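You operate a simulated robot arm through the tools that you are given. There is no shell and no other tool.

You run a simulated robot arm. Do the job below in one go: nothing can be reset, and whatever is moved stays where it is left.

## Task
Swap the blue carrier in the jig for the red one; clamp it.
Fine: open the red clamp to free the blue carrier, which stays on the loading bench.

Only the result counts: the job must be done as asked and must still hold three seconds after the hand-in. Knocking over, shifting, dropping, spilling or breaking anything else fails it.

## Robot
A 6-joint arm with a two-finger parallel gripper, fixed in place. Base frame: the origin is at the foot of the arm, x ahead of it, y to its left, z up; the work surface is at about z = 800. Readings come in mm, degrees, newtons and seconds.
With the tool pointing down near the work surface it reaches from about 300 to 660 mm from the base axis. Its first joint turns from -115.0 to 115.0 degrees. Payload 3.43 kg.
Tool frame: the origin (TCP) lies between the finger pads and is the grasp point; the fingertips stand 34 mm ahead of it; z points along the fingers, y is the line along which they close. Largest opening 128 mm; finger width 24, thickness 12; the body of the gripper, 48 by 130 mm, starts 96 mm behind the TCP.
Orientation is that of the tool frame in the base frame, as [roll, pitch, yaw] about the fixed x, y, z axes, in that order (R = Rz(yaw) Ry(pitch) Rx(roll)). With the fingers straight down and closing along the base's y, the tool's x points along the base's -x, its y along +y and its z along -z.

## Interface
- The arm moves only by the tool apply_moves. Its argument "deltas" is text: rows parted by semicolons, each of 7 numbers parted by spaces: the shift along the tool's x, y, z in mm, then the turn, a rotation vector about the tool's x, y, z in degrees, then the opening, from 0 (shut) to 1 (fully open). In form: dx dy dz rx ry rz gripper; .... A call has 1 to 20 rows; each row is the pose to reach, as a shift and turn from the pose commanded when the call began, along the tool's axes at that moment. Each row takes 0.2 s and may step no farther than 50 mm and 8.6 degrees from the row before; otherwise, or with a gripper value out of range, the whole call is refused. A pose out of reach is approached as far as the arm can. The call stops where the force on the tool passes 40 N (or 10 N more than at its start, if that is more) or the arm is blocked; 0.2 s more then pass. Each finger travels about 153 mm/s and halts on what it meets, pressing with about 41 N; the grip force reading is that of the motor and also rises with nothing between the fingers. The clock runs only during rows and for 0.2 s after the last one: add rows that repeat a pose to give the fingers time. It gives the time, the measured TCP pose, the force on the tool (base axes), the opening and the grip force at its end, in the units of the frame above (readings bear some noise), with the torque about the TCP (base axes, N m) and any sound that the robot's microphone picked up, and new pictures: "pictures" is both (left out), scene, wrist or none.
- Cameras (640 x 400 px; columns grow to the right, rows downward): "scene" is fixed at [220.5, -498.3, 1555.9]; the picture's right is [0.75, -0.66, 0.00], its down [-0.64, -0.74, -0.20] and it looks along [0.13, 0.15, -0.98] (base axes); focal length 361 px, centre (320, 200). "wrist" rides on the gripper at [76, -11, -160] in the tool frame; the picture's right is [0.15, 0.99, 0.00], its down [-0.88, 0.13, -0.46] and it looks along [-0.45, 0.07, 0.89] (tool axes); focal length 234 px, centre (320, 200). There is no depth. A picture from a camera that has moved, and an enlarged one, comes with that camera's place and axes in the base frame and with its lens.
- lift_body(by): slides the trunk up (or, below 0, down) by that many mm; the arm rides with it, the base frame stays. It gives what a move gives, with no picture.
- inspect(camera, box): a new picture of the part [left, top, right, bottom] of that camera's present view, enlarged. No time passes.
- finish_job(): hands the job in; it is judged then, once.

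Nothing tells you positions but the pictures and the camera data. Unless the task says otherwise, let go and move clear before handing in.

The tools are called after "Request:" by a JSON object that holds its "op" and its "data". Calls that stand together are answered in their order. apply_moves: Moves the arm, as the interface text tells. Its arguments: {"type":"object","properties":{"deltas":{"type":"string"},"pictures":{"type":"string","enum":["both","scene","wrist","none"]}},"required":["deltas"]} The other tools are called the same way: lift_body (by) slides the trunk up or down; inspect (camera, box) takes an enlarged picture of a part of a camera's view; finish_job () hands the job in.

At the start:

```text
clock: 0.0
tcp_pos: [215.7, -300.9, 1125.6]
tool_rot: [-180.0, 0.0, 180.0]
force: [-0.9, -0.9, 0.5]
wrist_torque: [0.0, 0.0, 0.02]
opening: 128.0
gripper_force: 0.0
trunk travel left (down, up): [-750.0, 240.0]
```

scene: 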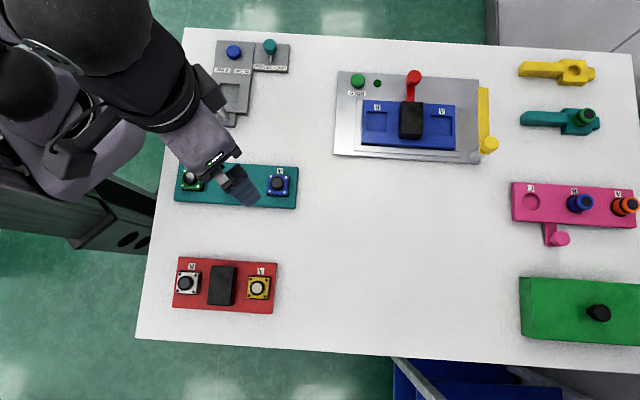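
wrist: 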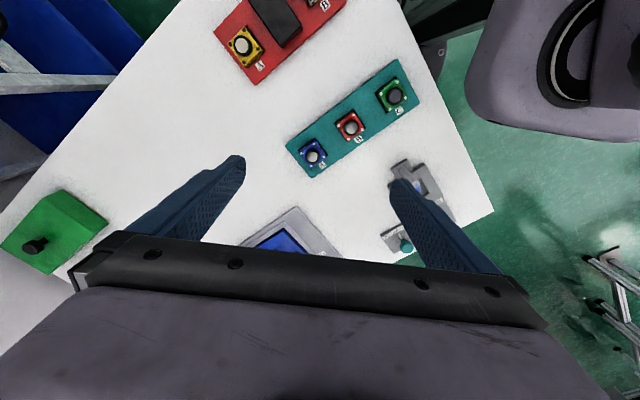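

I see a table with a jig (grey plate) holding a blue carrier, a red clamp lever and a yellow lever near it, and a red carrier at the lower left. I'll look closer at these before I move anything.

Request:
{"op": "inspect", "data": {"camera": "scene", "box": [320, 50, 520, 175]}}

Request:
{"op": "inspect", "data": {"camera": "scene", "box": [150, 230, 310, 330]}}

Request:
{"op": "inspect", "data": {"camera": "scene", "box": [480, 40, 640, 140]}}

Request:
{"op": "inspect", "data": {"camera": "scene", "box": [160, 30, 320, 130]}}

Request:
{"op": "inspect", "data": {"camera": "scene", "box": [480, 160, 640, 260]}}

```text
3.20 times, centred on (420, 112) of scene
camera zoom: at [220.5, -498.3, 1555.9], right [0.75, -0.66, 0.0], down [-0.64, -0.74, -0.2], along [0.13, 0.15, -0.98], focal length 1154 px, centre (0, 480)
```

zoom: 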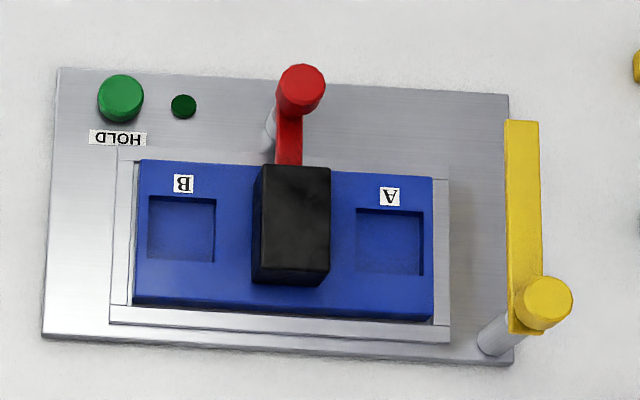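

```text
4.00 times, centred on (230, 280) of scene
camera zoom: at [220.5, -498.3, 1555.9], right [0.75, -0.66, 0.0], down [-0.64, -0.74, -0.2], along [0.13, 0.15, -0.98], focal length 1442 px, centre (680, -120)
```

zoom: 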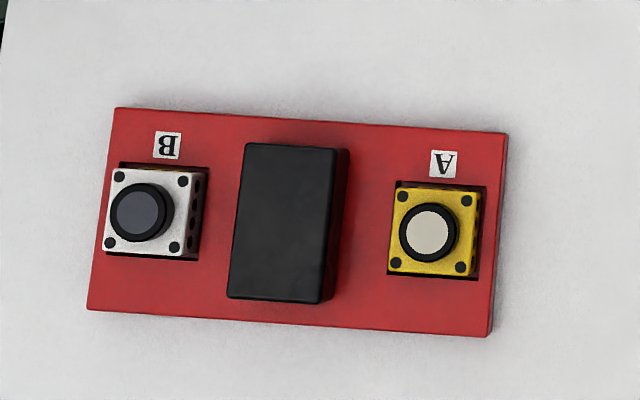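

```text
4.00 times, centred on (560, 90) of scene
camera zoom: at [220.5, -498.3, 1555.9], right [0.75, -0.66, 0.0], down [-0.64, -0.74, -0.2], along [0.13, 0.15, -0.98], focal length 1442 px, centre (-640, 640)
```

zoom: 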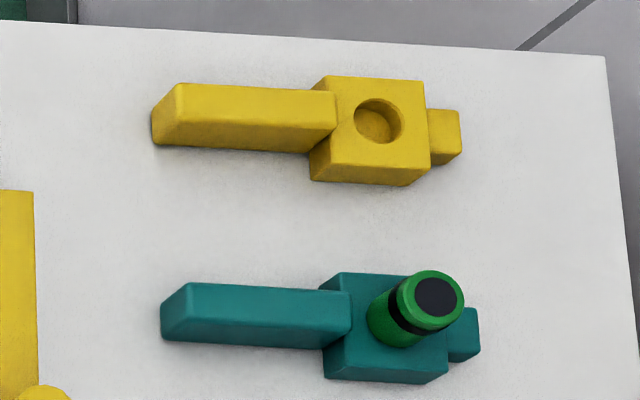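

```text
4.00 times, centred on (240, 80) of scene
camera zoom: at [220.5, -498.3, 1555.9], right [0.75, -0.66, 0.0], down [-0.64, -0.74, -0.2], along [0.13, 0.15, -0.98], focal length 1442 px, centre (640, 680)
```

zoom: 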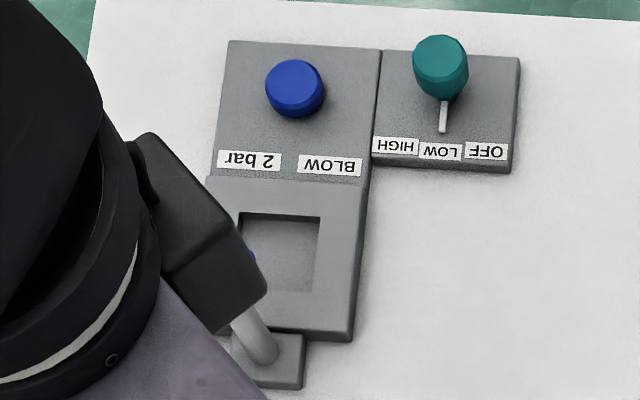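

```text
4.00 times, centred on (560, 210) of scene
camera zoom: at [220.5, -498.3, 1555.9], right [0.75, -0.66, 0.0], down [-0.64, -0.74, -0.2], along [0.13, 0.15, -0.98], focal length 1442 px, centre (-640, 160)
```

zoom: 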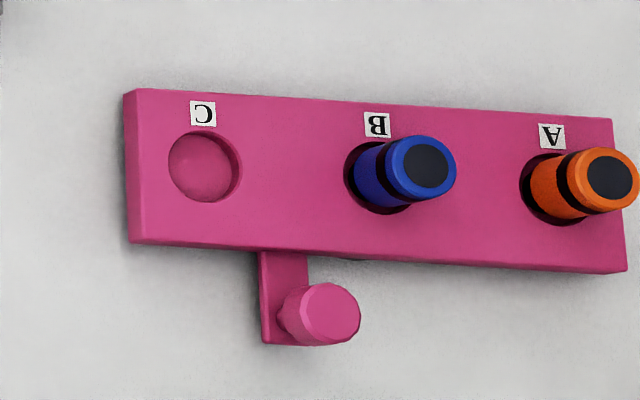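

The red clamp's knob is on a post behind the jig, and its bar reaches over the blue carrier. The red carrier is about parallel to the jig, near (63,-390). I'll move the wrist camera toward the jig to see how the clamps work.

Request:
{"op": "apply_moves", "data": {"deltas": "-29 -15 3 0 0 -5.7 1; -58 -30 6 0 0 -11.4 1; -88 -45 9 0 0 -17.1 1; -117 -60 12 0 0 -22.8 1; -146 -75 16 0 0 -28.5 1; -176 -90 19 0 0 -34.2 1; -205 -105 22 0 0 -39.9 1; -234 -119 25 0 0 -45 1; -234 -119 25 0 0 -45 1"}}

```text
clock: 2.0
tcp_pos: [428.1, -397.7, 1085.5]
tool_rot: [179.9, 0.0, -135.0]
force: [0.1, -0.1, -0.3]
wrist_torque: [0.01, 0.01, -0.02]
opening: 128.0
gripper_force: 0.0
out of reach, approached as far as the arm can: row 7, 8, 9
trunk travel left (down, up): [-750.0, 240.0]
camera wrist: at [382.6, -458.8, 1244.2], right [-0.8, 0.59, 0.0], down [0.53, 0.72, 0.46], along [0.27, 0.37, -0.89], focal length 234 px, centre (320, 200)
```

scene: 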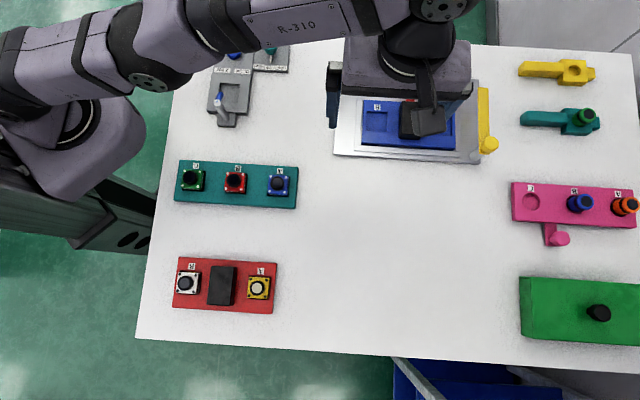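
wrist: 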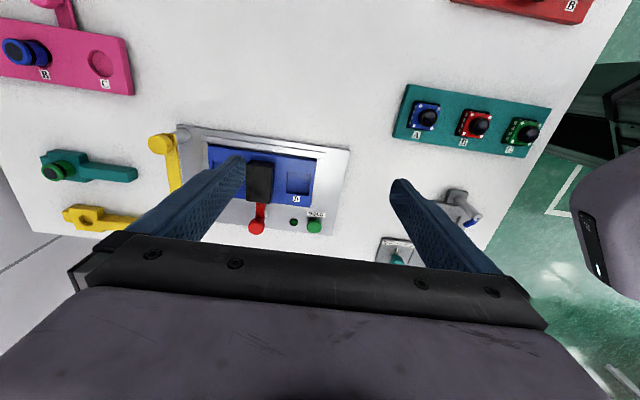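

The arm has hit its reach limit at this height, and the jig is a little farther out. I'll raise the trunk to see if that gives more reach, and take a closer look at the clamp from here.

Request:
{"op": "inspect", "data": {"camera": "wrist", "box": [130, 110, 370, 260]}}

Request:
{"op": "lift_body", "data": {"by": 150}}

```text
2.67 times, centred on (250, 185) of wrist
camera zoom: at [382.6, -458.8, 1244.2], right [-0.8, 0.59, 0.0], down [0.53, 0.72, 0.46], along [0.27, 0.37, -0.89], focal length 624 px, centre (507, 240)
```

zoom: 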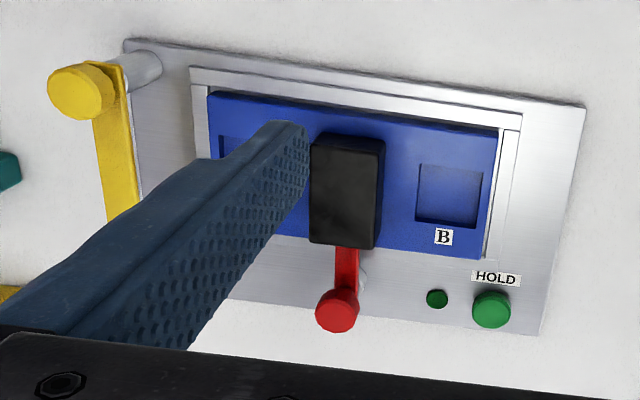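

```text
clock: 3.8
tcp_pos: [429.1, -397.4, 1235.2]
tool_rot: [-179.9, 0.0, -135.0]
force: [-0.3, 0.4, -0.3]
wrist_torque: [-0.01, -0.02, -0.01]
opening: 127.9
gripper_force: 0.1
trunk travel left (down, up): [-900.0, 90.0]
```

The lift worked, and the TCP is now 150 mm higher. I'll come down and outward to check whether the reach grew, and to get a closer view of the clamp.

Request:
{"op": "apply_moves", "data": {"deltas": "-4 -16 37 0 0 0 1; -8 -32 74 0 0 0 1; -12 -48 111 0 0 0 1; -16 -64 148 0 0 0 1; -20 -81 185 0 0 0 1; -20 -81 185 0 0 0 1"}}

```text
clock: 5.2
tcp_pos: [483.7, -423.2, 1047.4]
tool_rot: [-179.9, -0.1, -135.0]
force: [-0.2, 0.1, 0.3]
wrist_torque: [0.0, 0.01, -0.02]
opening: 128.2
gripper_force: 0.0
out of reach, approached as far as the arm can: row 3, 4, 5, 6
trunk travel left (down, up): [-900.0, 90.0]
camera wrist: at [436.5, -484.9, 1205.8], right [-0.8, 0.6, 0.0], down [0.53, 0.72, 0.46], along [0.27, 0.36, -0.89], focal length 234 px, centre (320, 200)
```

scene: 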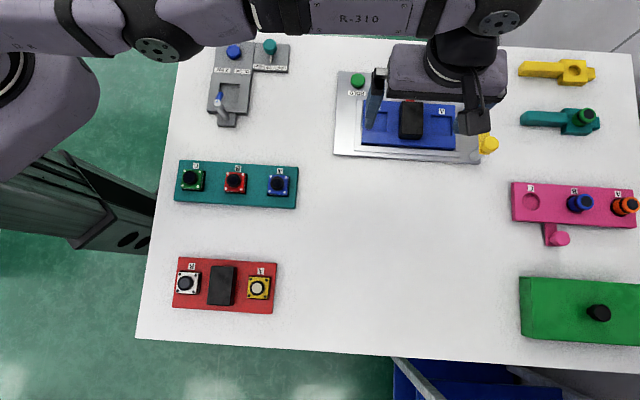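
wrist: 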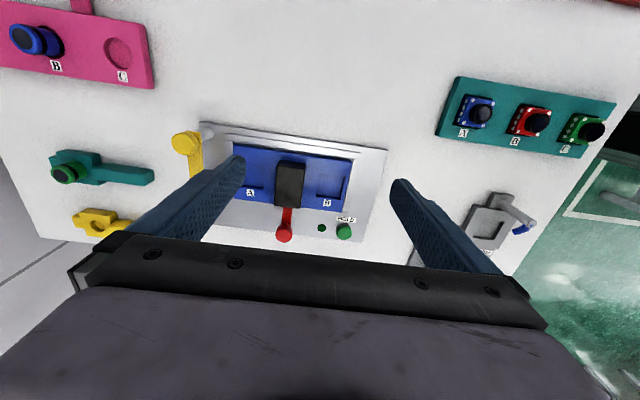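

Request:
{"op": "inspect", "data": {"camera": "wrist", "box": [160, 110, 400, 260]}}

Request:
{"op": "inspect", "data": {"camera": "scene", "box": [140, 20, 300, 120]}}

Request:
{"op": "inspect", "data": {"camera": "scene", "box": [480, 240, 640, 340]}}

```text
2.67 times, centred on (280, 185) of wrist
camera zoom: at [436.5, -484.9, 1205.8], right [-0.8, 0.6, 0.0], down [0.53, 0.72, 0.46], along [0.27, 0.36, -0.89], focal length 624 px, centre (427, 240)
```

zoom: 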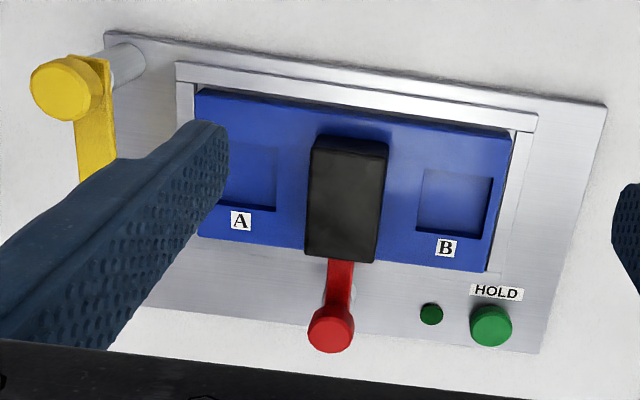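

```text
4.00 times, centred on (220, 70) of scene
camera zoom: at [220.5, -498.3, 1555.9], right [0.75, -0.66, 0.0], down [-0.64, -0.74, -0.2], along [0.13, 0.15, -0.98], focal length 1442 px, centre (720, 720)
```

zoom: 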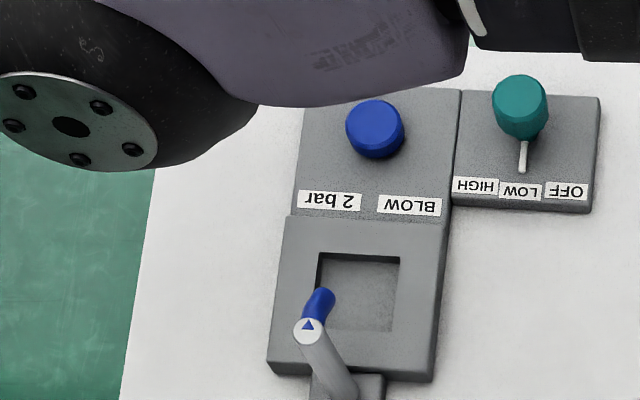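

```text
4.00 times, centred on (560, 290) of scene
camera zoom: at [220.5, -498.3, 1555.9], right [0.75, -0.66, 0.0], down [-0.64, -0.74, -0.2], along [0.13, 0.15, -0.98], focal length 1442 px, centre (-640, -160)
```

zoom: 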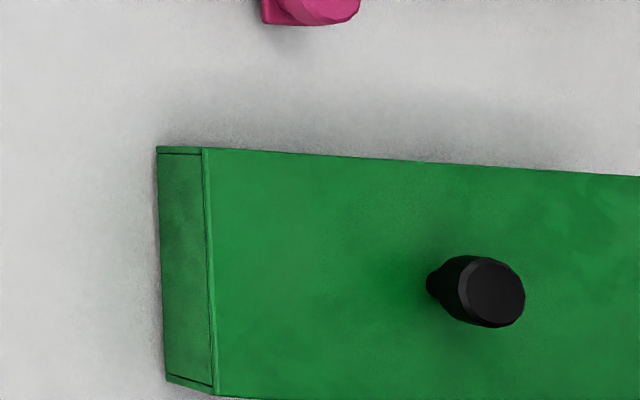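

The red clamp is a grey post with a red arm and a knob on top, and the arm reaches over the carrier's rear edge next to its black handle. The jig centre sits just past the vertical-tool reach of about 650 mm, so I'll turn the tool to face outward and look along the jig from the base side.

Request:
{"op": "apply_moves", "data": {"deltas": "-8 14 0 0 0 7.8 1; -16 28 0 0 0 15.6 1; -24 42 0 0 0 23.3 1; -32 56 0 0 0 31.1 1; -40 70 10 0 0 38.9 1; -48 84 20 0 0 46.6 1; -56 98 30 0 0 54.4 1; -64 112 40 0 0 62.2 1; -72 126 47 0 0 70 1; -77 139 47 0 0 77.7 1; -77 139 47 0 0 77.7 1"}}

```text
clock: 7.5
tcp_pos: [497.9, -310.0, 1171.0]
tool_rot: [179.7, -7.0, 147.8]
force: [0.4, 0.3, 0.0]
wrist_torque: [0.0, -0.02, 0.0]
opening: 128.1
gripper_force: 0.1
out of reach, approached as far as the arm can: row 1, 2, 3, 4, 5, 6, 7, 8, 9, 10, 11
trunk travel left (down, up): [-900.0, 90.0]
camera wrist: at [443.0, -291.4, 1337.3], right [0.41, 0.91, 0.02], down [0.85, -0.39, 0.35], along [0.33, -0.12, -0.94], focal length 234 px, centre (320, 200)
```

scene: 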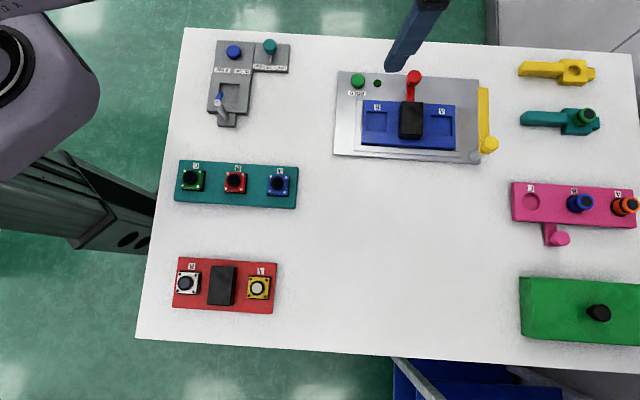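
wrist: 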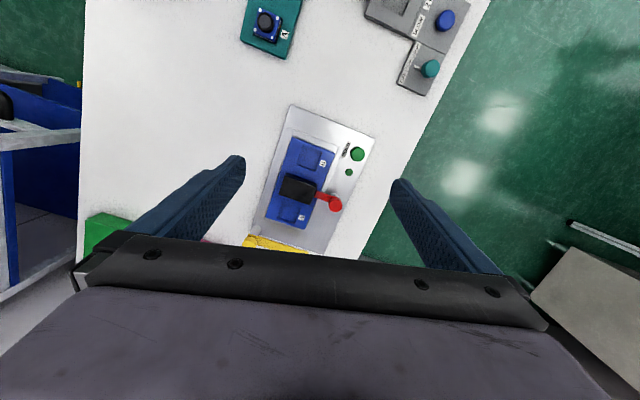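

That move left the arm near full stretch, so the pose it settled in is off. I'll pull the tool back toward the base to return to a pose it can reach.

Request:
{"op": "apply_moves", "data": {"deltas": "25 0 0 0 0 0 1; 50 0 0 0 0 0 1; 75 0 0 0 0 0 1; 100 0 0 0 0 0 1; 100 0 0 0 0 0 1; 100 0 0 0 0 0 1", "pictures": "none"}}

```text
clock: 8.9
tcp_pos: [494.7, -315.3, 1171.2]
tool_rot: [179.6, -7.0, 148.0]
force: [-0.4, 0.4, 0.5]
wrist_torque: [-0.02, 0.02, 0.0]
opening: 128.3
gripper_force: 0.1
out of reach, approached as far as the arm can: row 1, 2, 3, 4, 5, 6
trunk travel left (down, up): [-900.0, 90.0]
```

The arm hardly moved, so I'll check how it's posed before trying anything else.

Request:
{"op": "apply_moves", "data": {"deltas": "0 0 -20 0 0 0 1; 0 0 -40 0 0 0 1"}}

```text
clock: 9.6
tcp_pos: [486.2, -308.2, 1204.1]
tool_rot: [179.6, -6.9, 147.9]
force: [-0.4, 0.0, 0.6]
wrist_torque: [-0.02, 0.01, 0.0]
opening: 128.1
gripper_force: 0.1
out of reach, approached as far as the arm can: row 1, 2
trunk travel left (down, up): [-900.0, 90.0]
camera wrist: at [431.2, -289.7, 1371.5], right [0.4, 0.91, 0.02], down [0.85, -0.39, 0.35], along [0.33, -0.12, -0.94], focal length 234 px, centre (320, 200)
```

scene: 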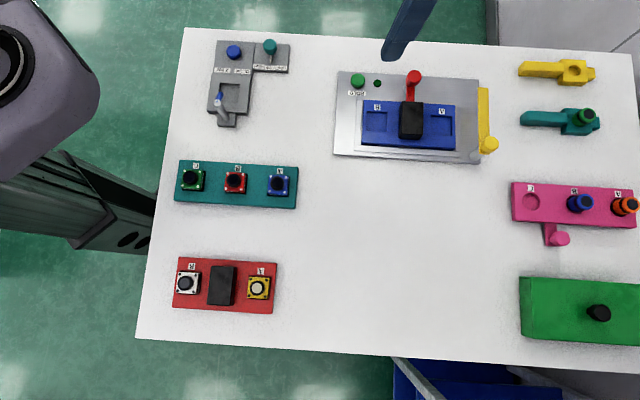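
wrist: 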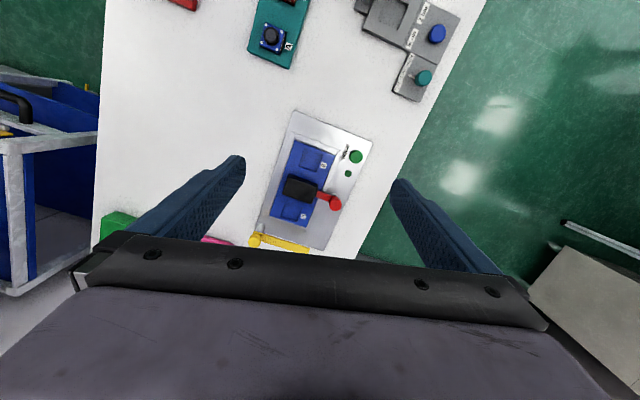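

The arm is fully straight, and inward moves along its line don't bend the elbow. I'll try moving down and inward together to break out of that.

Request:
{"op": "apply_moves", "data": {"deltas": "0 0 40 0 0 0 1; 10 0 80 0 0 0 1; 30 0 120 0 0 0 1; 60 0 160 0 0 0 1; 90 0 190 0 0 0 1; 120 0 200 0 0 0 1; 120 0 200 0 0 0 1", "pictures": "none"}}

```text
clock: 11.2
tcp_pos: [495.3, -315.4, 1164.9]
tool_rot: [179.6, -7.4, 147.9]
force: [0.5, 0.6, 0.5]
wrist_torque: [0.0, -0.02, -0.02]
opening: 127.9
gripper_force: 0.1
out of reach, approached as far as the arm can: row 1, 2, 3, 4, 5, 6, 7
trunk travel left (down, up): [-900.0, 90.0]
```

It can't go lower with this tool yaw, so I think a wrist joint is at its limit. I'll undo part of the yaw turn and see if that frees it.

Request:
{"op": "apply_moves", "data": {"deltas": "5 0 0 0 0 -8 1; 10 0 0 0 0 -16 1; 15 0 0 0 0 -24 1; 20 0 0 0 0 -32 1; 25 0 0 0 0 -40 1; 30 0 0 0 0 -48 1; 30 0 0 0 0 -48 1", "pictures": "none"}}

```text
clock: 12.8
tcp_pos: [494.9, -314.8, 1167.3]
tool_rot: [174.4, -4.4, -163.8]
force: [-0.1, -0.4, 0.3]
wrist_torque: [0.0, 0.01, 0.0]
opening: 128.0
gripper_force: 0.0
out of reach, approached as far as the arm can: row 1, 2, 3, 4, 5, 6, 7
trunk travel left (down, up): [-900.0, 90.0]
```

The yaw turns freely, but the position won't move inward or down. I'll go up and in, where the wrist should have more room, and check the result.

Request:
{"op": "apply_moves", "data": {"deltas": "10 0 -30 0 0 0 1; 25 0 -60 0 0 0 1; 45 0 -90 0 0 0 1; 70 0 -120 0 0 0 1; 70 0 -120 0 0 0 1", "pictures": "scene"}}

```text
clock: 13.9
tcp_pos: [422.4, -327.3, 1274.1]
tool_rot: [174.6, -4.3, -163.9]
force: [-0.2, -0.2, -0.1]
wrist_torque: [-0.01, 0.02, 0.05]
opening: 127.8
gripper_force: 0.1
out of reach, approached as far as the arm can: row 1, 2, 3, 4, 5
trunk travel left (down, up): [-900.0, 90.0]
```

scene: 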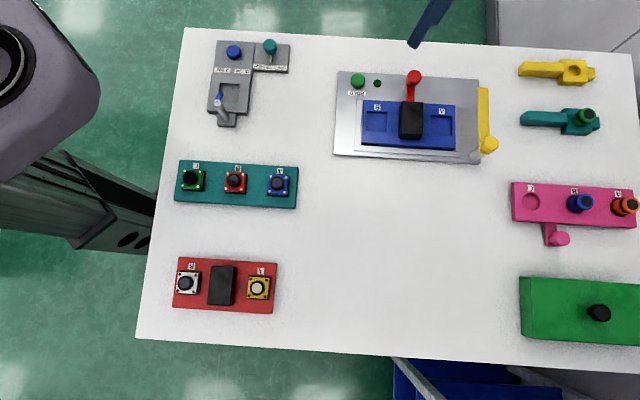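

Moving up and in worked. Next I'll try a pure radial move inward from here.

Request:
{"op": "apply_moves", "data": {"deltas": "15 20 0 0 0 0 1; 30 40 0 0 0 0 1; 45 60 0 0 0 0 1; 60 81 0 0 0 0 1; 60 81 0 0 0 0 1", "pictures": "none"}}

```text
clock: 15.2
tcp_pos: [344.0, -265.8, 1287.8]
tool_rot: [174.5, -4.4, -163.9]
force: [0.9, -0.4, 0.4]
wrist_torque: [0.01, 0.02, 0.0]
opening: 128.1
gripper_force: 0.1
trunk travel left (down, up): [-900.0, 90.0]
```

The arm is free again. I'll make the tool vertical and come down at this safer radius.

Request:
{"op": "apply_moves", "data": {"deltas": "0 0 0 5.5 -4.4 0 1; 0 0 0 5.5 -4.4 0 1", "pictures": "none"}}

Request:
{"op": "lift_body", "data": {"by": -80}}

```text
clock: 15.8
tcp_pos: [343.8, -266.3, 1287.8]
tool_rot: [-179.9, 0.1, -164.1]
force: [0.1, 0.0, -0.3]
wrist_torque: [0.0, 0.02, 0.0]
opening: 128.1
gripper_force: 0.1
trunk travel left (down, up): [-900.0, 90.0]
```

```text
clock: 16.9
tcp_pos: [343.9, -266.1, 1208.0]
tool_rot: [-179.9, 0.1, -164.2]
force: [0.6, -0.8, -0.2]
wrist_torque: [0.02, -0.02, 0.0]
opening: 128.0
gripper_force: 0.1
trunk travel left (down, up): [-820.0, 170.0]
```

Request:
{"op": "apply_moves", "data": {"deltas": "0 0 25 0 0 8.1 1; 0 0 50 0 0 16.2 1; 0 0 75 0 0 24.3 1; 0 0 100 0 0 32.4 1; 0 0 125 0 0 40.5 1; 0 0 150 0 0 48.6 1; 0 0 150 0 0 48.6 1"}}

```text
clock: 18.5
tcp_pos: [343.8, -265.6, 1057.7]
tool_rot: [179.9, 0.1, 147.1]
force: [0.5, 0.3, 1.4]
wrist_torque: [-0.01, -0.01, 0.01]
opening: 127.9
gripper_force: 0.0
trunk travel left (down, up): [-820.0, 170.0]
camera wrist: at [273.7, -234.5, 1216.3], right [0.41, 0.91, 0.0], down [0.81, -0.37, 0.46], along [0.42, -0.19, -0.89], focal length 234 px, centre (320, 200)
```

scene: 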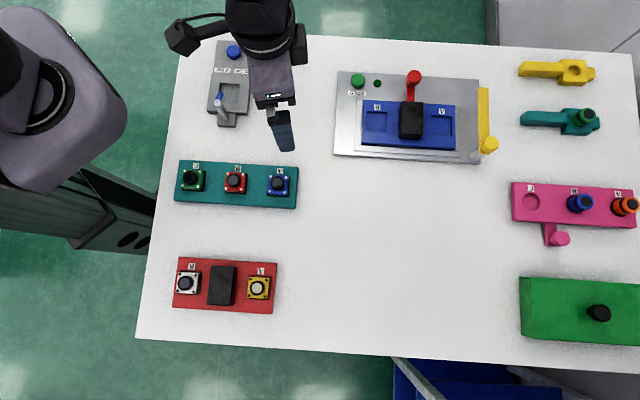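
wrist: 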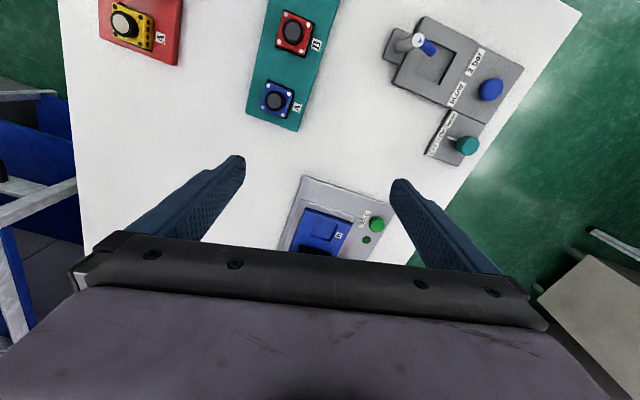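

It moves freely here. I'll tilt the tool outward so the wrist camera looks along the jig at a shallower angle.

Request:
{"op": "apply_moves", "data": {"deltas": "-15 0 15 0 -6.5 0 1; -30 0 30 0 -13 0 1; -45 0 45 0 -19.5 0 1; -60 0 60 0 -26 0 1; -60 0 60 0 -26 0 1"}}

```text
clock: 19.7
tcp_pos: [393.5, -298.0, 996.9]
tool_rot: [-180.0, 26.2, 147.2]
force: [0.0, -0.3, -0.6]
wrist_torque: [0.03, -0.04, 0.01]
opening: 128.0
gripper_force: 0.0
trunk travel left (down, up): [-820.0, 170.0]
camera wrist: at [271.5, -234.0, 1106.8], right [0.43, 0.9, -0.06], down [0.57, -0.21, 0.8], along [0.71, -0.38, -0.6], focal length 234 px, centre (320, 200)
```

scene: 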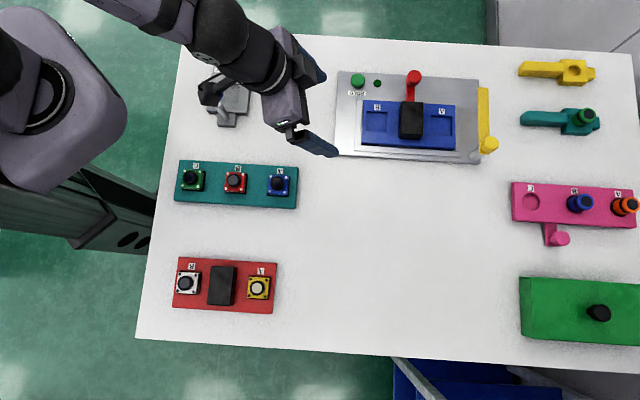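
wrist: 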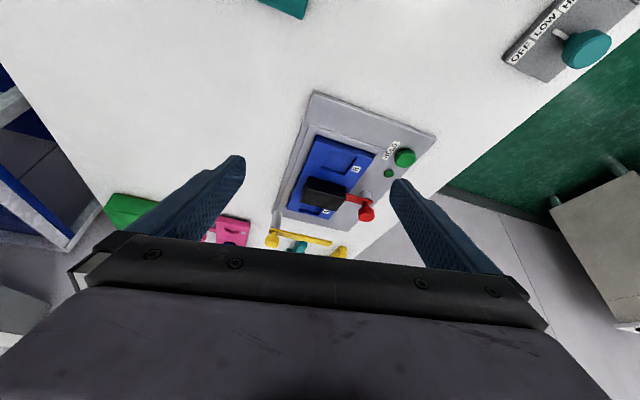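

Request:
{"op": "inspect", "data": {"camera": "wrist", "box": [255, 80, 445, 260]}}

Request:
{"op": "inspect", "data": {"camera": "wrist", "box": [300, 150, 400, 225]}}

```text
2.22 times, centred on (350, 170) of wrist
camera zoom: at [271.5, -234.0, 1106.8], right [0.43, 0.9, -0.06], down [0.57, -0.21, 0.8], along [0.71, -0.38, -0.6], focal length 520 px, centre (253, 267)
```

zoom: 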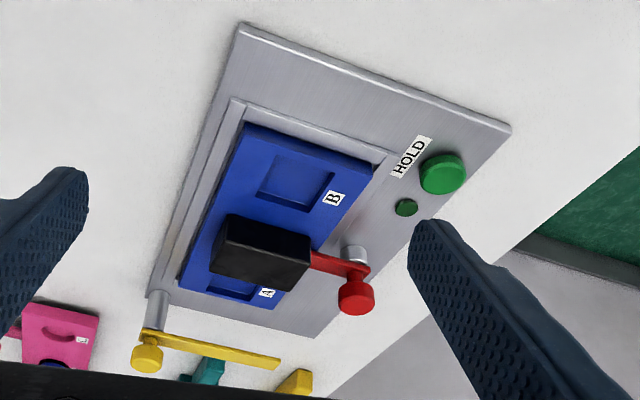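

```text
5.33 times, centred on (350, 188) of wrist
camera zoom: at [271.5, -234.0, 1106.8], right [0.43, 0.9, -0.06], down [0.57, -0.21, 0.8], along [0.71, -0.38, -0.6], focal length 1249 px, centre (160, 267)
```

zoom: 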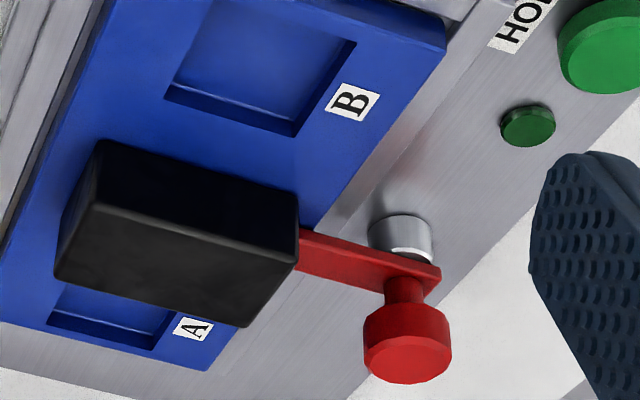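

I can now see it clearly: the red clamp is a grey post carrying a flat red arm over the carrier's rear edge, with the knob directly above the pivot. The carrier's centre is near (569,-387) and the clamp post near (632,-325). I'll zoom in to get the heights.

Request:
{"op": "inspect", "data": {"camera": "wrist", "box": [310, 165, 390, 215]}}

Request:
{"op": "inspect", "data": {"camera": "wrist", "box": [260, 190, 356, 250]}}

Request:
{"op": "inspect", "data": {"camera": "scene", "box": [380, 60, 444, 100]}}

```text
8.00 times, centred on (350, 190) of wrist
camera zoom: at [271.5, -234.0, 1106.8], right [0.43, 0.9, -0.06], down [0.57, -0.21, 0.8], along [0.71, -0.38, -0.6], focal length 1873 px, centre (80, 280)
```

zoom: 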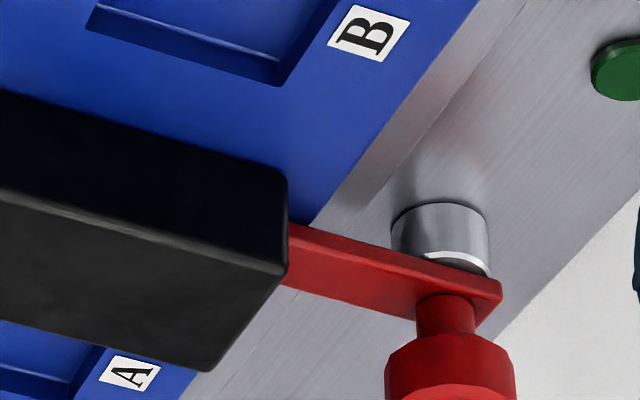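

```text
6.67 times, centred on (308, 220) of wrist
camera zoom: at [271.5, -234.0, 1106.8], right [0.43, 0.9, -0.06], down [0.57, -0.21, 0.8], along [0.71, -0.38, -0.6], focal length 1561 px, centre (400, 67)
```

zoom: 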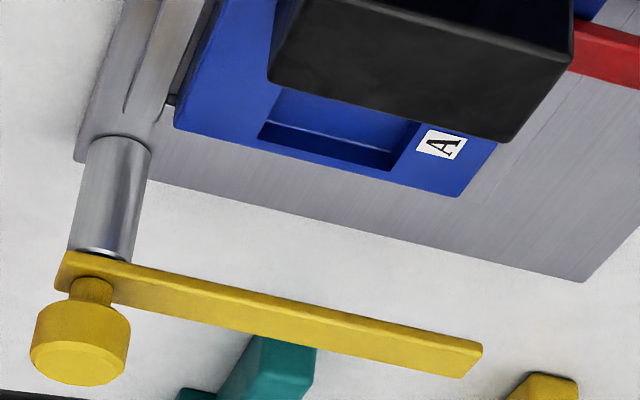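

```text
10.00 times, centred on (412, 80) of scene
camera zoom: at [220.5, -498.3, 1555.9], right [0.75, -0.66, 0.0], down [-0.64, -0.74, -0.2], along [0.13, 0.15, -0.98], focal length 3606 px, centre (-600, 1400)
```

zoom: 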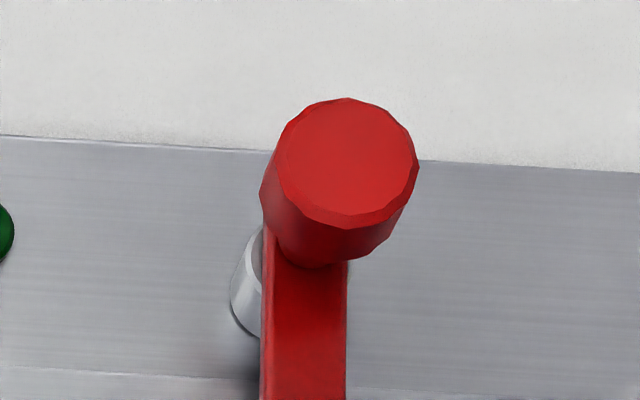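

The post axis is near (632,-325), with the arm at about z 828–836 and the knob at about z 845–864. The carrier's top is near z 822 and its handle top near z 856. I'll hover over the red knob with this tilted tool, so I can grip the knob and twist it.

Request:
{"op": "apply_moves", "data": {"deltas": "-25.7 17.7 25 0 0 0 1; -51.4 35.5 50.1 0 0 0 0.8; -77.1 53.2 75.2 0 0 0 0.6; -102.8 71 100.2 0 0 0 0.5; -128.5 88.7 125.3 0 0 0 0.5; -154.2 106.5 150.4 0 0 0 0.5; -154.2 106.5 150.4 0 0 0 0.5"}}

```text
clock: 21.3
tcp_pos: [623.2, -319.8, 931.4]
tool_rot: [-180.0, 26.1, 147.2]
force: [0.7, 0.1, 0.0]
wrist_torque: [-0.02, -0.01, -0.01]
opening: 63.8
gripper_force: 0.1
trunk travel left (down, up): [-820.0, 170.0]
camera wrist: at [500.6, -254.6, 1040.5], right [0.42, 0.9, -0.06], down [0.57, -0.21, 0.8], along [0.71, -0.37, -0.6], focal length 234 px, centre (320, 200)
```

scene: 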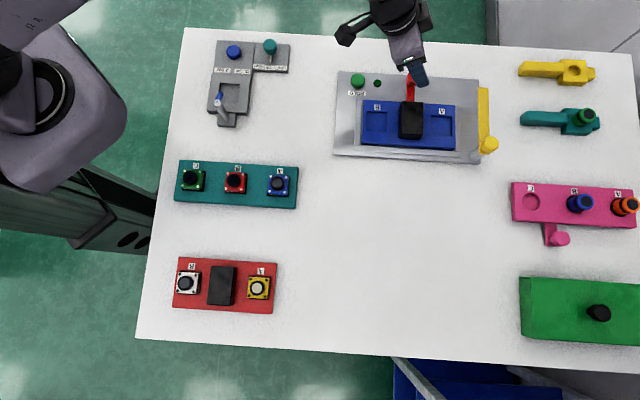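
wrist: 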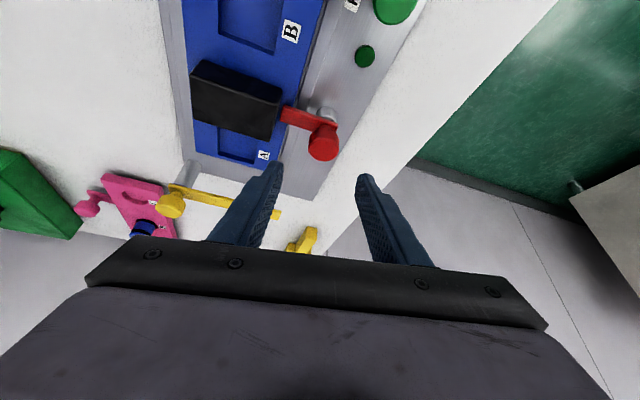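

Request:
{"op": "inspect", "data": {"camera": "wrist", "box": [230, 80, 390, 180]}}

```text
4.00 times, centred on (310, 130) of wrist
camera zoom: at [500.6, -254.6, 1040.5], right [0.42, 0.9, -0.06], down [0.57, -0.21, 0.8], along [0.71, -0.37, -0.6], focal length 937 px, centre (360, 480)
```

zoom: 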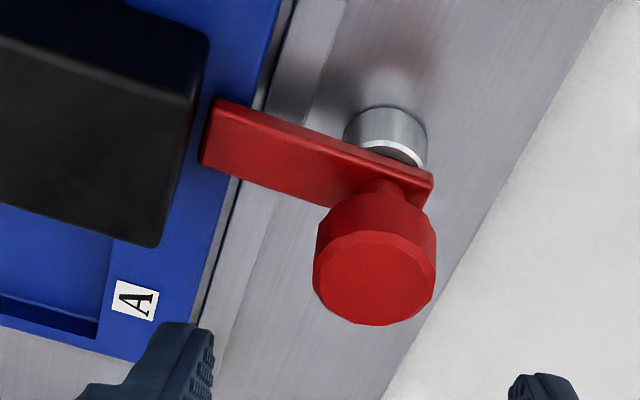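

Request:
{"op": "apply_moves", "data": {"deltas": "7 0 16 0 0 0 0.5; 14 0 32 0 0 0 0.5; 21.7 0 48.4 0 0 0 0.5; 21.7 0 48.4 0 0 0 0.5"}}

```text
clock: 22.3
tcp_pos: [625.1, -320.3, 877.5]
tool_rot: [-180.0, 26.2, 147.2]
force: [-1.0, -0.2, -0.2]
wrist_torque: [0.02, 0.0, -0.02]
opening: 64.0
gripper_force: 0.0
trunk travel left (down, up): [-820.0, 170.0]
camera wrist: at [502.3, -255.3, 986.8], right [0.42, 0.9, -0.06], down [0.57, -0.21, 0.8], along [0.71, -0.37, -0.6], focal length 234 px, centre (320, 200)
```

scene: 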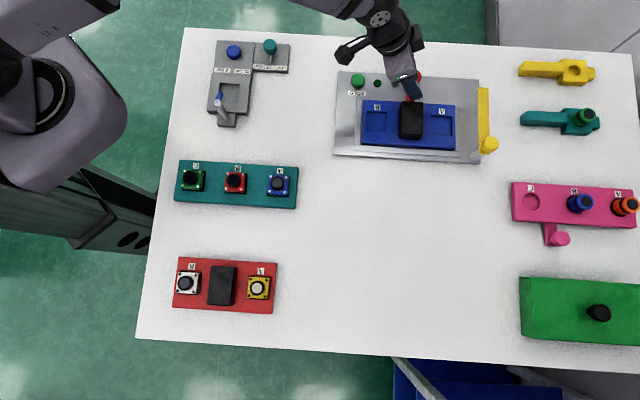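
wrist: 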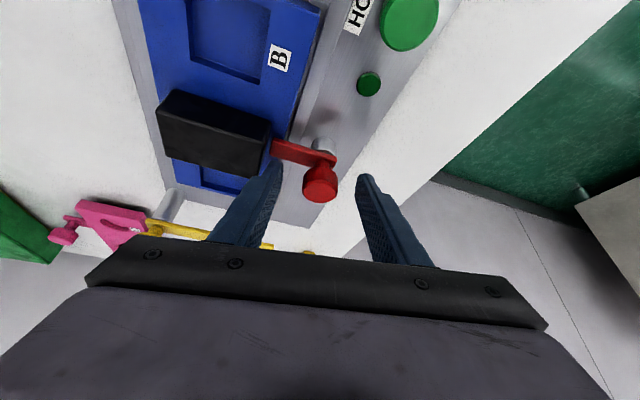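

Request:
{"op": "inspect", "data": {"camera": "wrist", "box": [240, 130, 400, 230]}}

```text
4.00 times, centred on (320, 180) of wrist
camera zoom: at [502.3, -255.3, 986.8], right [0.42, 0.9, -0.06], down [0.57, -0.21, 0.8], along [0.71, -0.37, -0.6], focal length 937 px, centre (320, 280)
```

zoom: 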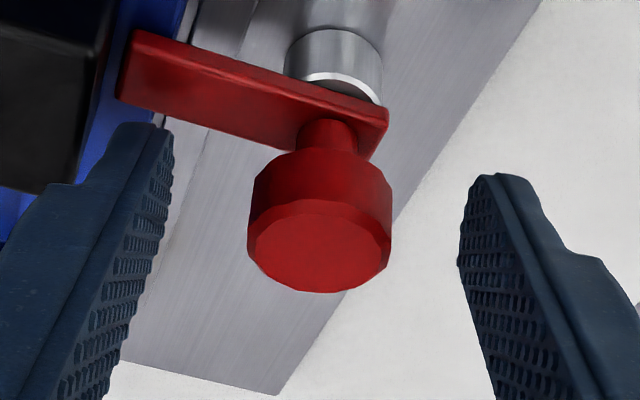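

The knob is centred between the finger pads. I'll close on it and check the readings before twisting.

Request:
{"op": "apply_moves", "data": {"deltas": "0 0 0 0 0 0 0; 0 0 0 0 0 0 0; 0 0 0 0 0 0 0"}}

```text
clock: 23.1
tcp_pos: [625.2, -320.6, 878.1]
tool_rot: [180.0, 26.0, 147.1]
force: [0.7, 2.4, -0.9]
wrist_torque: [-0.08, -0.3, -0.04]
opening: 29.3
gripper_force: 44.7
trunk travel left (down, up): [-820.0, 170.0]
camera wrist: at [502.7, -255.0, 986.6], right [0.42, 0.9, -0.06], down [0.57, -0.21, 0.8], along [0.71, -0.37, -0.6], focal length 234 px, centre (320, 200)
```

scene: 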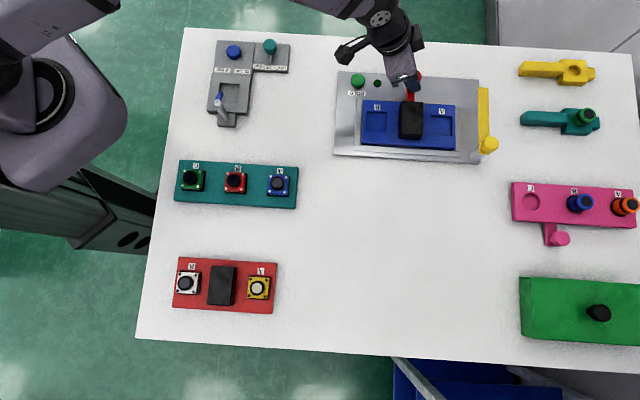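
wrist: 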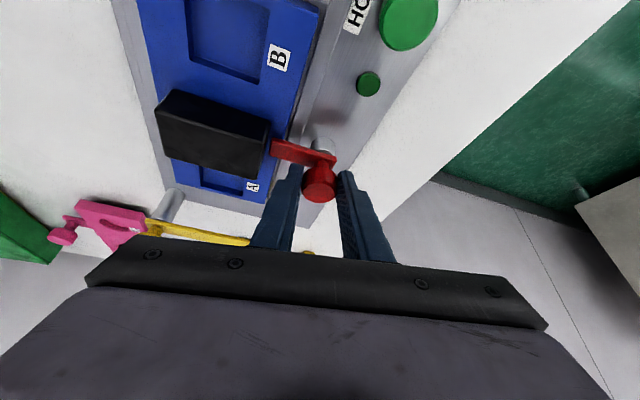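

I have a firm, centred grip (29 mm). I'll twist a few degrees counter-clockwise first and read the torque to find which way it opens.

Request:
{"op": "apply_moves", "data": {"deltas": "0 -0.44 0 -1.32 0 -2.69 0; 0 -0.88 0 -2.64 0 -5.39 0; -0.1 -1.3 0 -3.96 0 -8.08 0; -0.1 -1.3 0 -3.96 0 -8.08 0", "pictures": "wrist"}}

```text
clock: 24.1
tcp_pos: [624.9, -322.3, 877.3]
tool_rot: [-180.0, 26.0, 156.3]
force: [1.0, 0.9, -1.3]
wrist_torque: [0.17, 0.1, -0.45]
opening: 29.9
gripper_force: 44.8
trunk travel left (down, up): [-820.0, 170.0]
camera wrist: at [493.5, -276.8, 986.8], right [0.28, 0.96, -0.06], down [0.59, -0.12, 0.8], along [0.76, -0.26, -0.6], focal length 234 px, centre (320, 200)
```

wrist: 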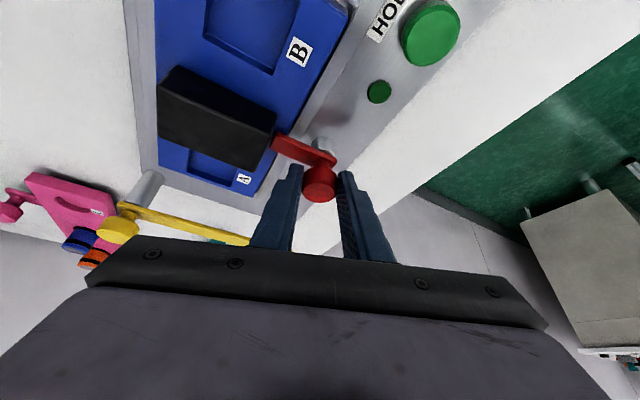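

Request:
{"op": "inspect", "data": {"camera": "wrist", "box": [240, 100, 400, 200]}}

Request:
{"op": "inspect", "data": {"camera": "scene", "box": [370, 60, 450, 110]}}

```text
4.00 times, centred on (320, 150) of wrist
camera zoom: at [493.5, -276.8, 986.8], right [0.28, 0.96, -0.06], down [0.59, -0.12, 0.8], along [0.76, -0.26, -0.6], focal length 937 px, centre (320, 400)
```

zoom: 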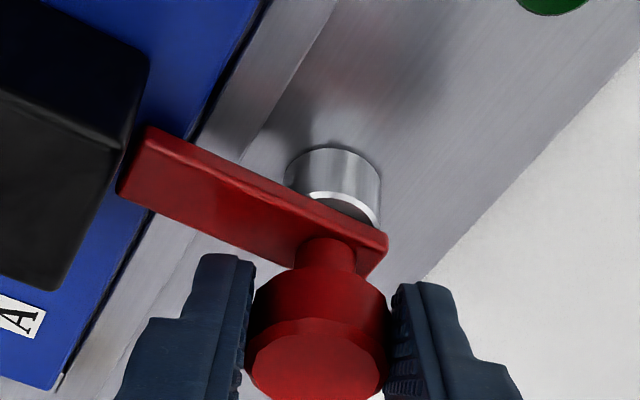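

```text
8.00 times, centred on (410, 85) of scene
camera zoom: at [220.5, -498.3, 1555.9], right [0.75, -0.66, 0.0], down [-0.64, -0.74, -0.2], along [0.13, 0.15, -0.98], focal length 2885 px, centre (-400, 1120)
```

zoom: 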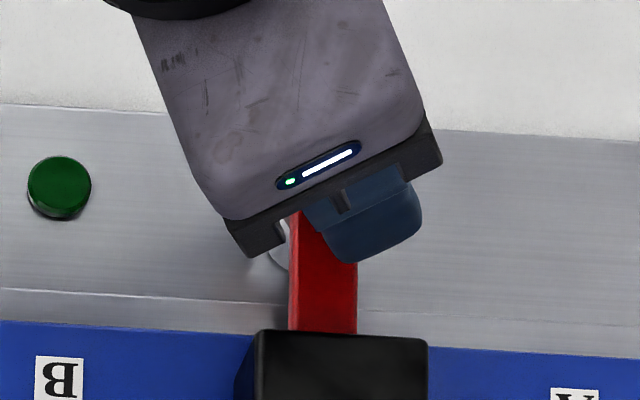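

The arm didn't follow and the knob slipped, so either it opens the other way or the friction is too high. I'll twist clockwise and compare.

Request:
{"op": "apply_moves", "data": {"deltas": "0 0.88 0 2.64 0 5.39 0; -0.16 1.75 0.08 5.28 0 10.78 0; -0.37 2.6 0.18 7.92 0 16.16 0; -0.65 3.42 0.32 10.56 0 21.55 0; -0.65 3.42 0.32 10.56 0 21.55 0", "pictures": "wrist"}}

Request:
{"op": "inspect", "data": {"camera": "scene", "box": [370, 60, 450, 110]}}

```text
clock: 25.3
tcp_pos: [627.3, -318.9, 877.8]
tool_rot: [-179.9, 26.1, 132.3]
force: [2.0, 6.9, -1.6]
wrist_torque: [0.35, 0.3, 0.1]
opening: 29.8
gripper_force: 45.4
trunk travel left (down, up): [-820.0, 170.0]
camera wrist: at [526.1, -223.5, 986.8], right [0.64, 0.76, -0.06], down [0.49, -0.35, 0.8], along [0.58, -0.55, -0.6], focal length 234 px, centre (320, 200)
```

wrist: 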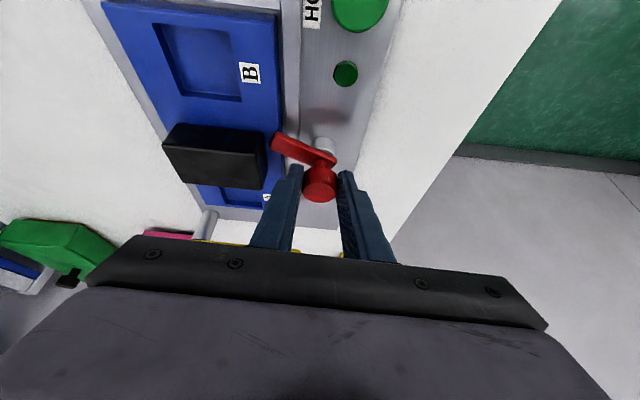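

```text
8.00 times, centred on (410, 85) of scene
camera zoom: at [220.5, -498.3, 1555.9], right [0.75, -0.66, 0.0], down [-0.64, -0.74, -0.2], along [0.13, 0.15, -0.98], focal length 2885 px, centre (-400, 1120)
```

zoom: 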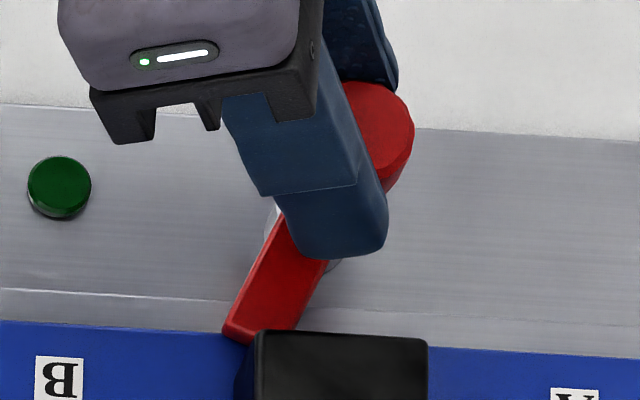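

Clockwise is the opening direction, and the arm has swung about 22° toward the B side. I'll keep twisting clockwise as far as reach allows.

Request:
{"op": "apply_moves", "data": {"deltas": "0 0.88 0 2.64 0 5.39 0; -0.16 1.75 0.08 5.28 0 10.78 0; -0.37 2.6 0.18 7.92 0 16.16 0; -0.37 2.6 0.18 7.92 0 16.16 0", "pictures": "wrist"}}

Request:
{"op": "inspect", "data": {"camera": "scene", "box": [370, 60, 450, 110]}}

```text
clock: 26.3
tcp_pos: [631.0, -316.5, 876.6]
tool_rot: [179.9, 26.1, 114.2]
force: [5.5, 9.7, -3.2]
wrist_torque: [0.53, 0.08, 0.08]
opening: 29.6
gripper_force: 44.8
trunk travel left (down, up): [-820.0, 170.0]
camera wrist: at [563.3, -194.9, 986.7], right [0.85, 0.53, -0.06], down [0.36, -0.48, 0.8], along [0.39, -0.7, -0.6], focal length 234 px, centre (320, 200)
```

wrist: 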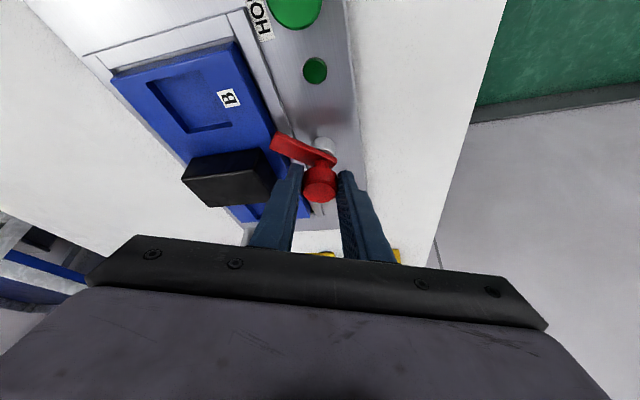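

```text
8.00 times, centred on (410, 85) of scene
camera zoom: at [220.5, -498.3, 1555.9], right [0.75, -0.66, 0.0], down [-0.64, -0.74, -0.2], along [0.13, 0.15, -0.98], focal length 2885 px, centre (-400, 1120)
```

zoom: 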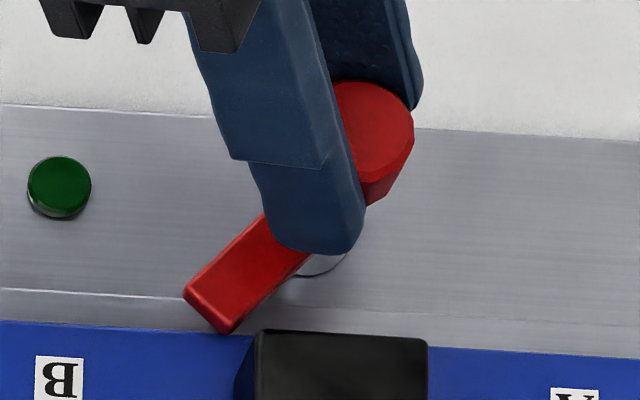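

The arm is open about 42°, so I need one more turn. I'll let go, swing the gripper back around the knob, re-grip and twist again.

Request:
{"op": "apply_moves", "data": {"deltas": "0 0 0 0 0 0 0.39; 0 0 0 0 0 0 0.39; -0.07 -1.17 0.04 -3.52 0 -7.18 0.39; -0.29 -2.32 0.14 -7.04 0 -14.37 0.39; -0.65 -3.42 0.32 -10.56 0 -21.55 0.39; -1.15 -4.45 0.56 -14.08 0 -28.74 0.39; -1.76 -5.4 0.87 -17.6 0 -35.92 0.39; -2.5 -6.24 1.22 -21.12 0 -43.1 0.39; -3.32 -6.96 1.63 -24.64 0 -50.29 0.39; -4.23 -7.55 2.08 -28.16 0 -57.47 0.39; -4.96 -7.89 2.43 -30.8 0 -62.86 0.39; -4.96 -7.89 2.43 -30.8 0 -62.86 0.39"}}

Request:
{"op": "inspect", "data": {"camera": "wrist", "box": [240, 100, 400, 200]}}

```text
clock: 28.9
tcp_pos: [624.9, -325.7, 876.9]
tool_rot: [180.0, 26.0, -175.7]
force: [0.4, -0.1, -0.2]
wrist_torque: [-0.03, -0.01, 0.01]
opening: 50.1
gripper_force: 0.1
trunk travel left (down, up): [-820.0, 170.0]
camera wrist: at [487.3, -347.8, 987.0], right [-0.21, 0.98, -0.06], down [0.58, 0.17, 0.8], along [0.79, 0.13, -0.6], focal length 234 px, centre (320, 200)
```

scene: 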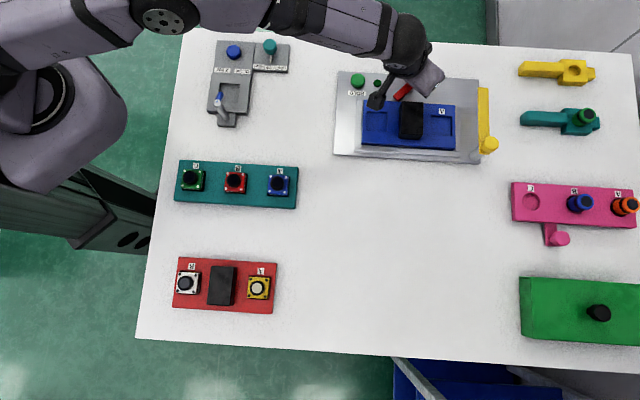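
wrist: 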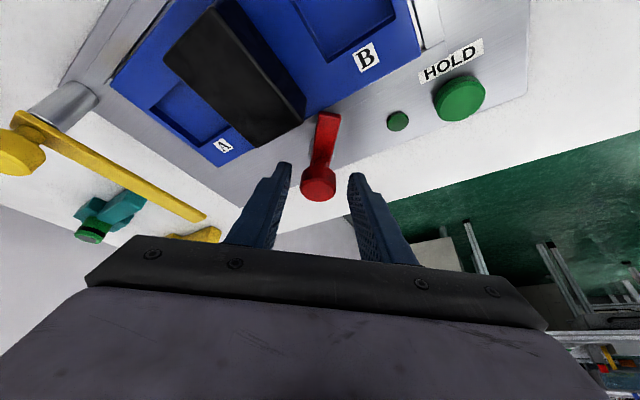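

```text
4.00 times, centred on (320, 150) of wrist
camera zoom: at [487.3, -347.8, 987.0], right [-0.21, 0.98, -0.06], down [0.58, 0.17, 0.8], along [0.79, 0.13, -0.6], focal length 937 px, centre (320, 400)
```

zoom: 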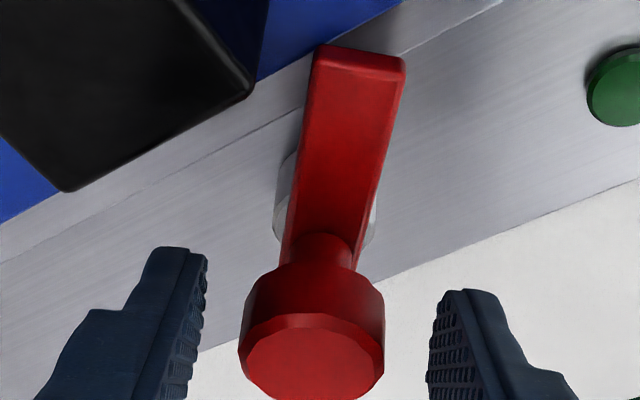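

Request:
{"op": "apply_moves", "data": {"deltas": "0 0 0 0 0 0 0; 0 0 0 0 0 0 0; -0.07 1.17 0.04 3.52 0 7.18 0; -0.29 2.32 0.14 7.04 0 14.37 0; -0.65 3.42 0.32 10.56 0 21.55 0; -1.15 4.45 0.56 14.08 0 28.74 0; -1.76 5.4 0.87 17.6 0 35.92 0; -2.5 6.24 1.22 21.12 0 43.1 0; -2.5 6.24 1.22 21.12 0 43.1 0", "pictures": "wrist"}}

Request:
{"op": "inspect", "data": {"camera": "scene", "box": [370, 60, 450, 110]}}

```text
clock: 30.9
tcp_pos: [627.0, -319.2, 878.0]
tool_rot: [-179.9, 26.2, 136.4]
force: [4.3, 0.5, 0.9]
wrist_torque: [-0.36, 0.22, 0.12]
opening: 29.6
gripper_force: 44.3
trunk travel left (down, up): [-820.0, 170.0]
camera wrist: at [519.7, -232.0, 987.1], right [0.59, 0.81, -0.07], down [0.52, -0.31, 0.8], along [0.62, -0.5, -0.6], focal length 234 px, centre (320, 200)
```

wrist: 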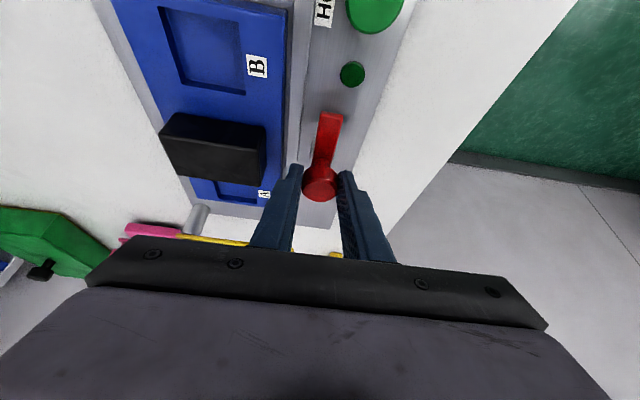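

```text
8.00 times, centred on (410, 85) of scene
camera zoom: at [220.5, -498.3, 1555.9], right [0.75, -0.66, 0.0], down [-0.64, -0.74, -0.2], along [0.13, 0.15, -0.98], focal length 2885 px, centre (-400, 1120)
```

zoom: 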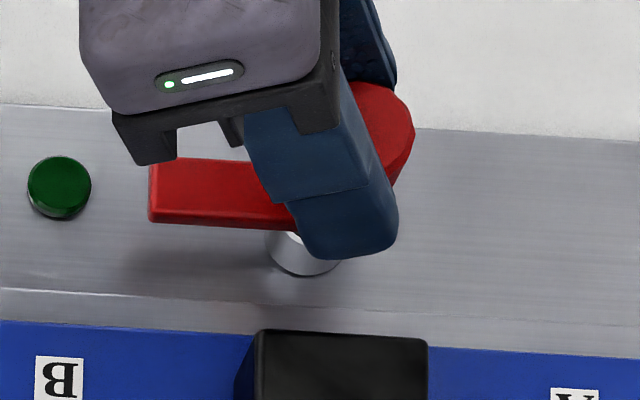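

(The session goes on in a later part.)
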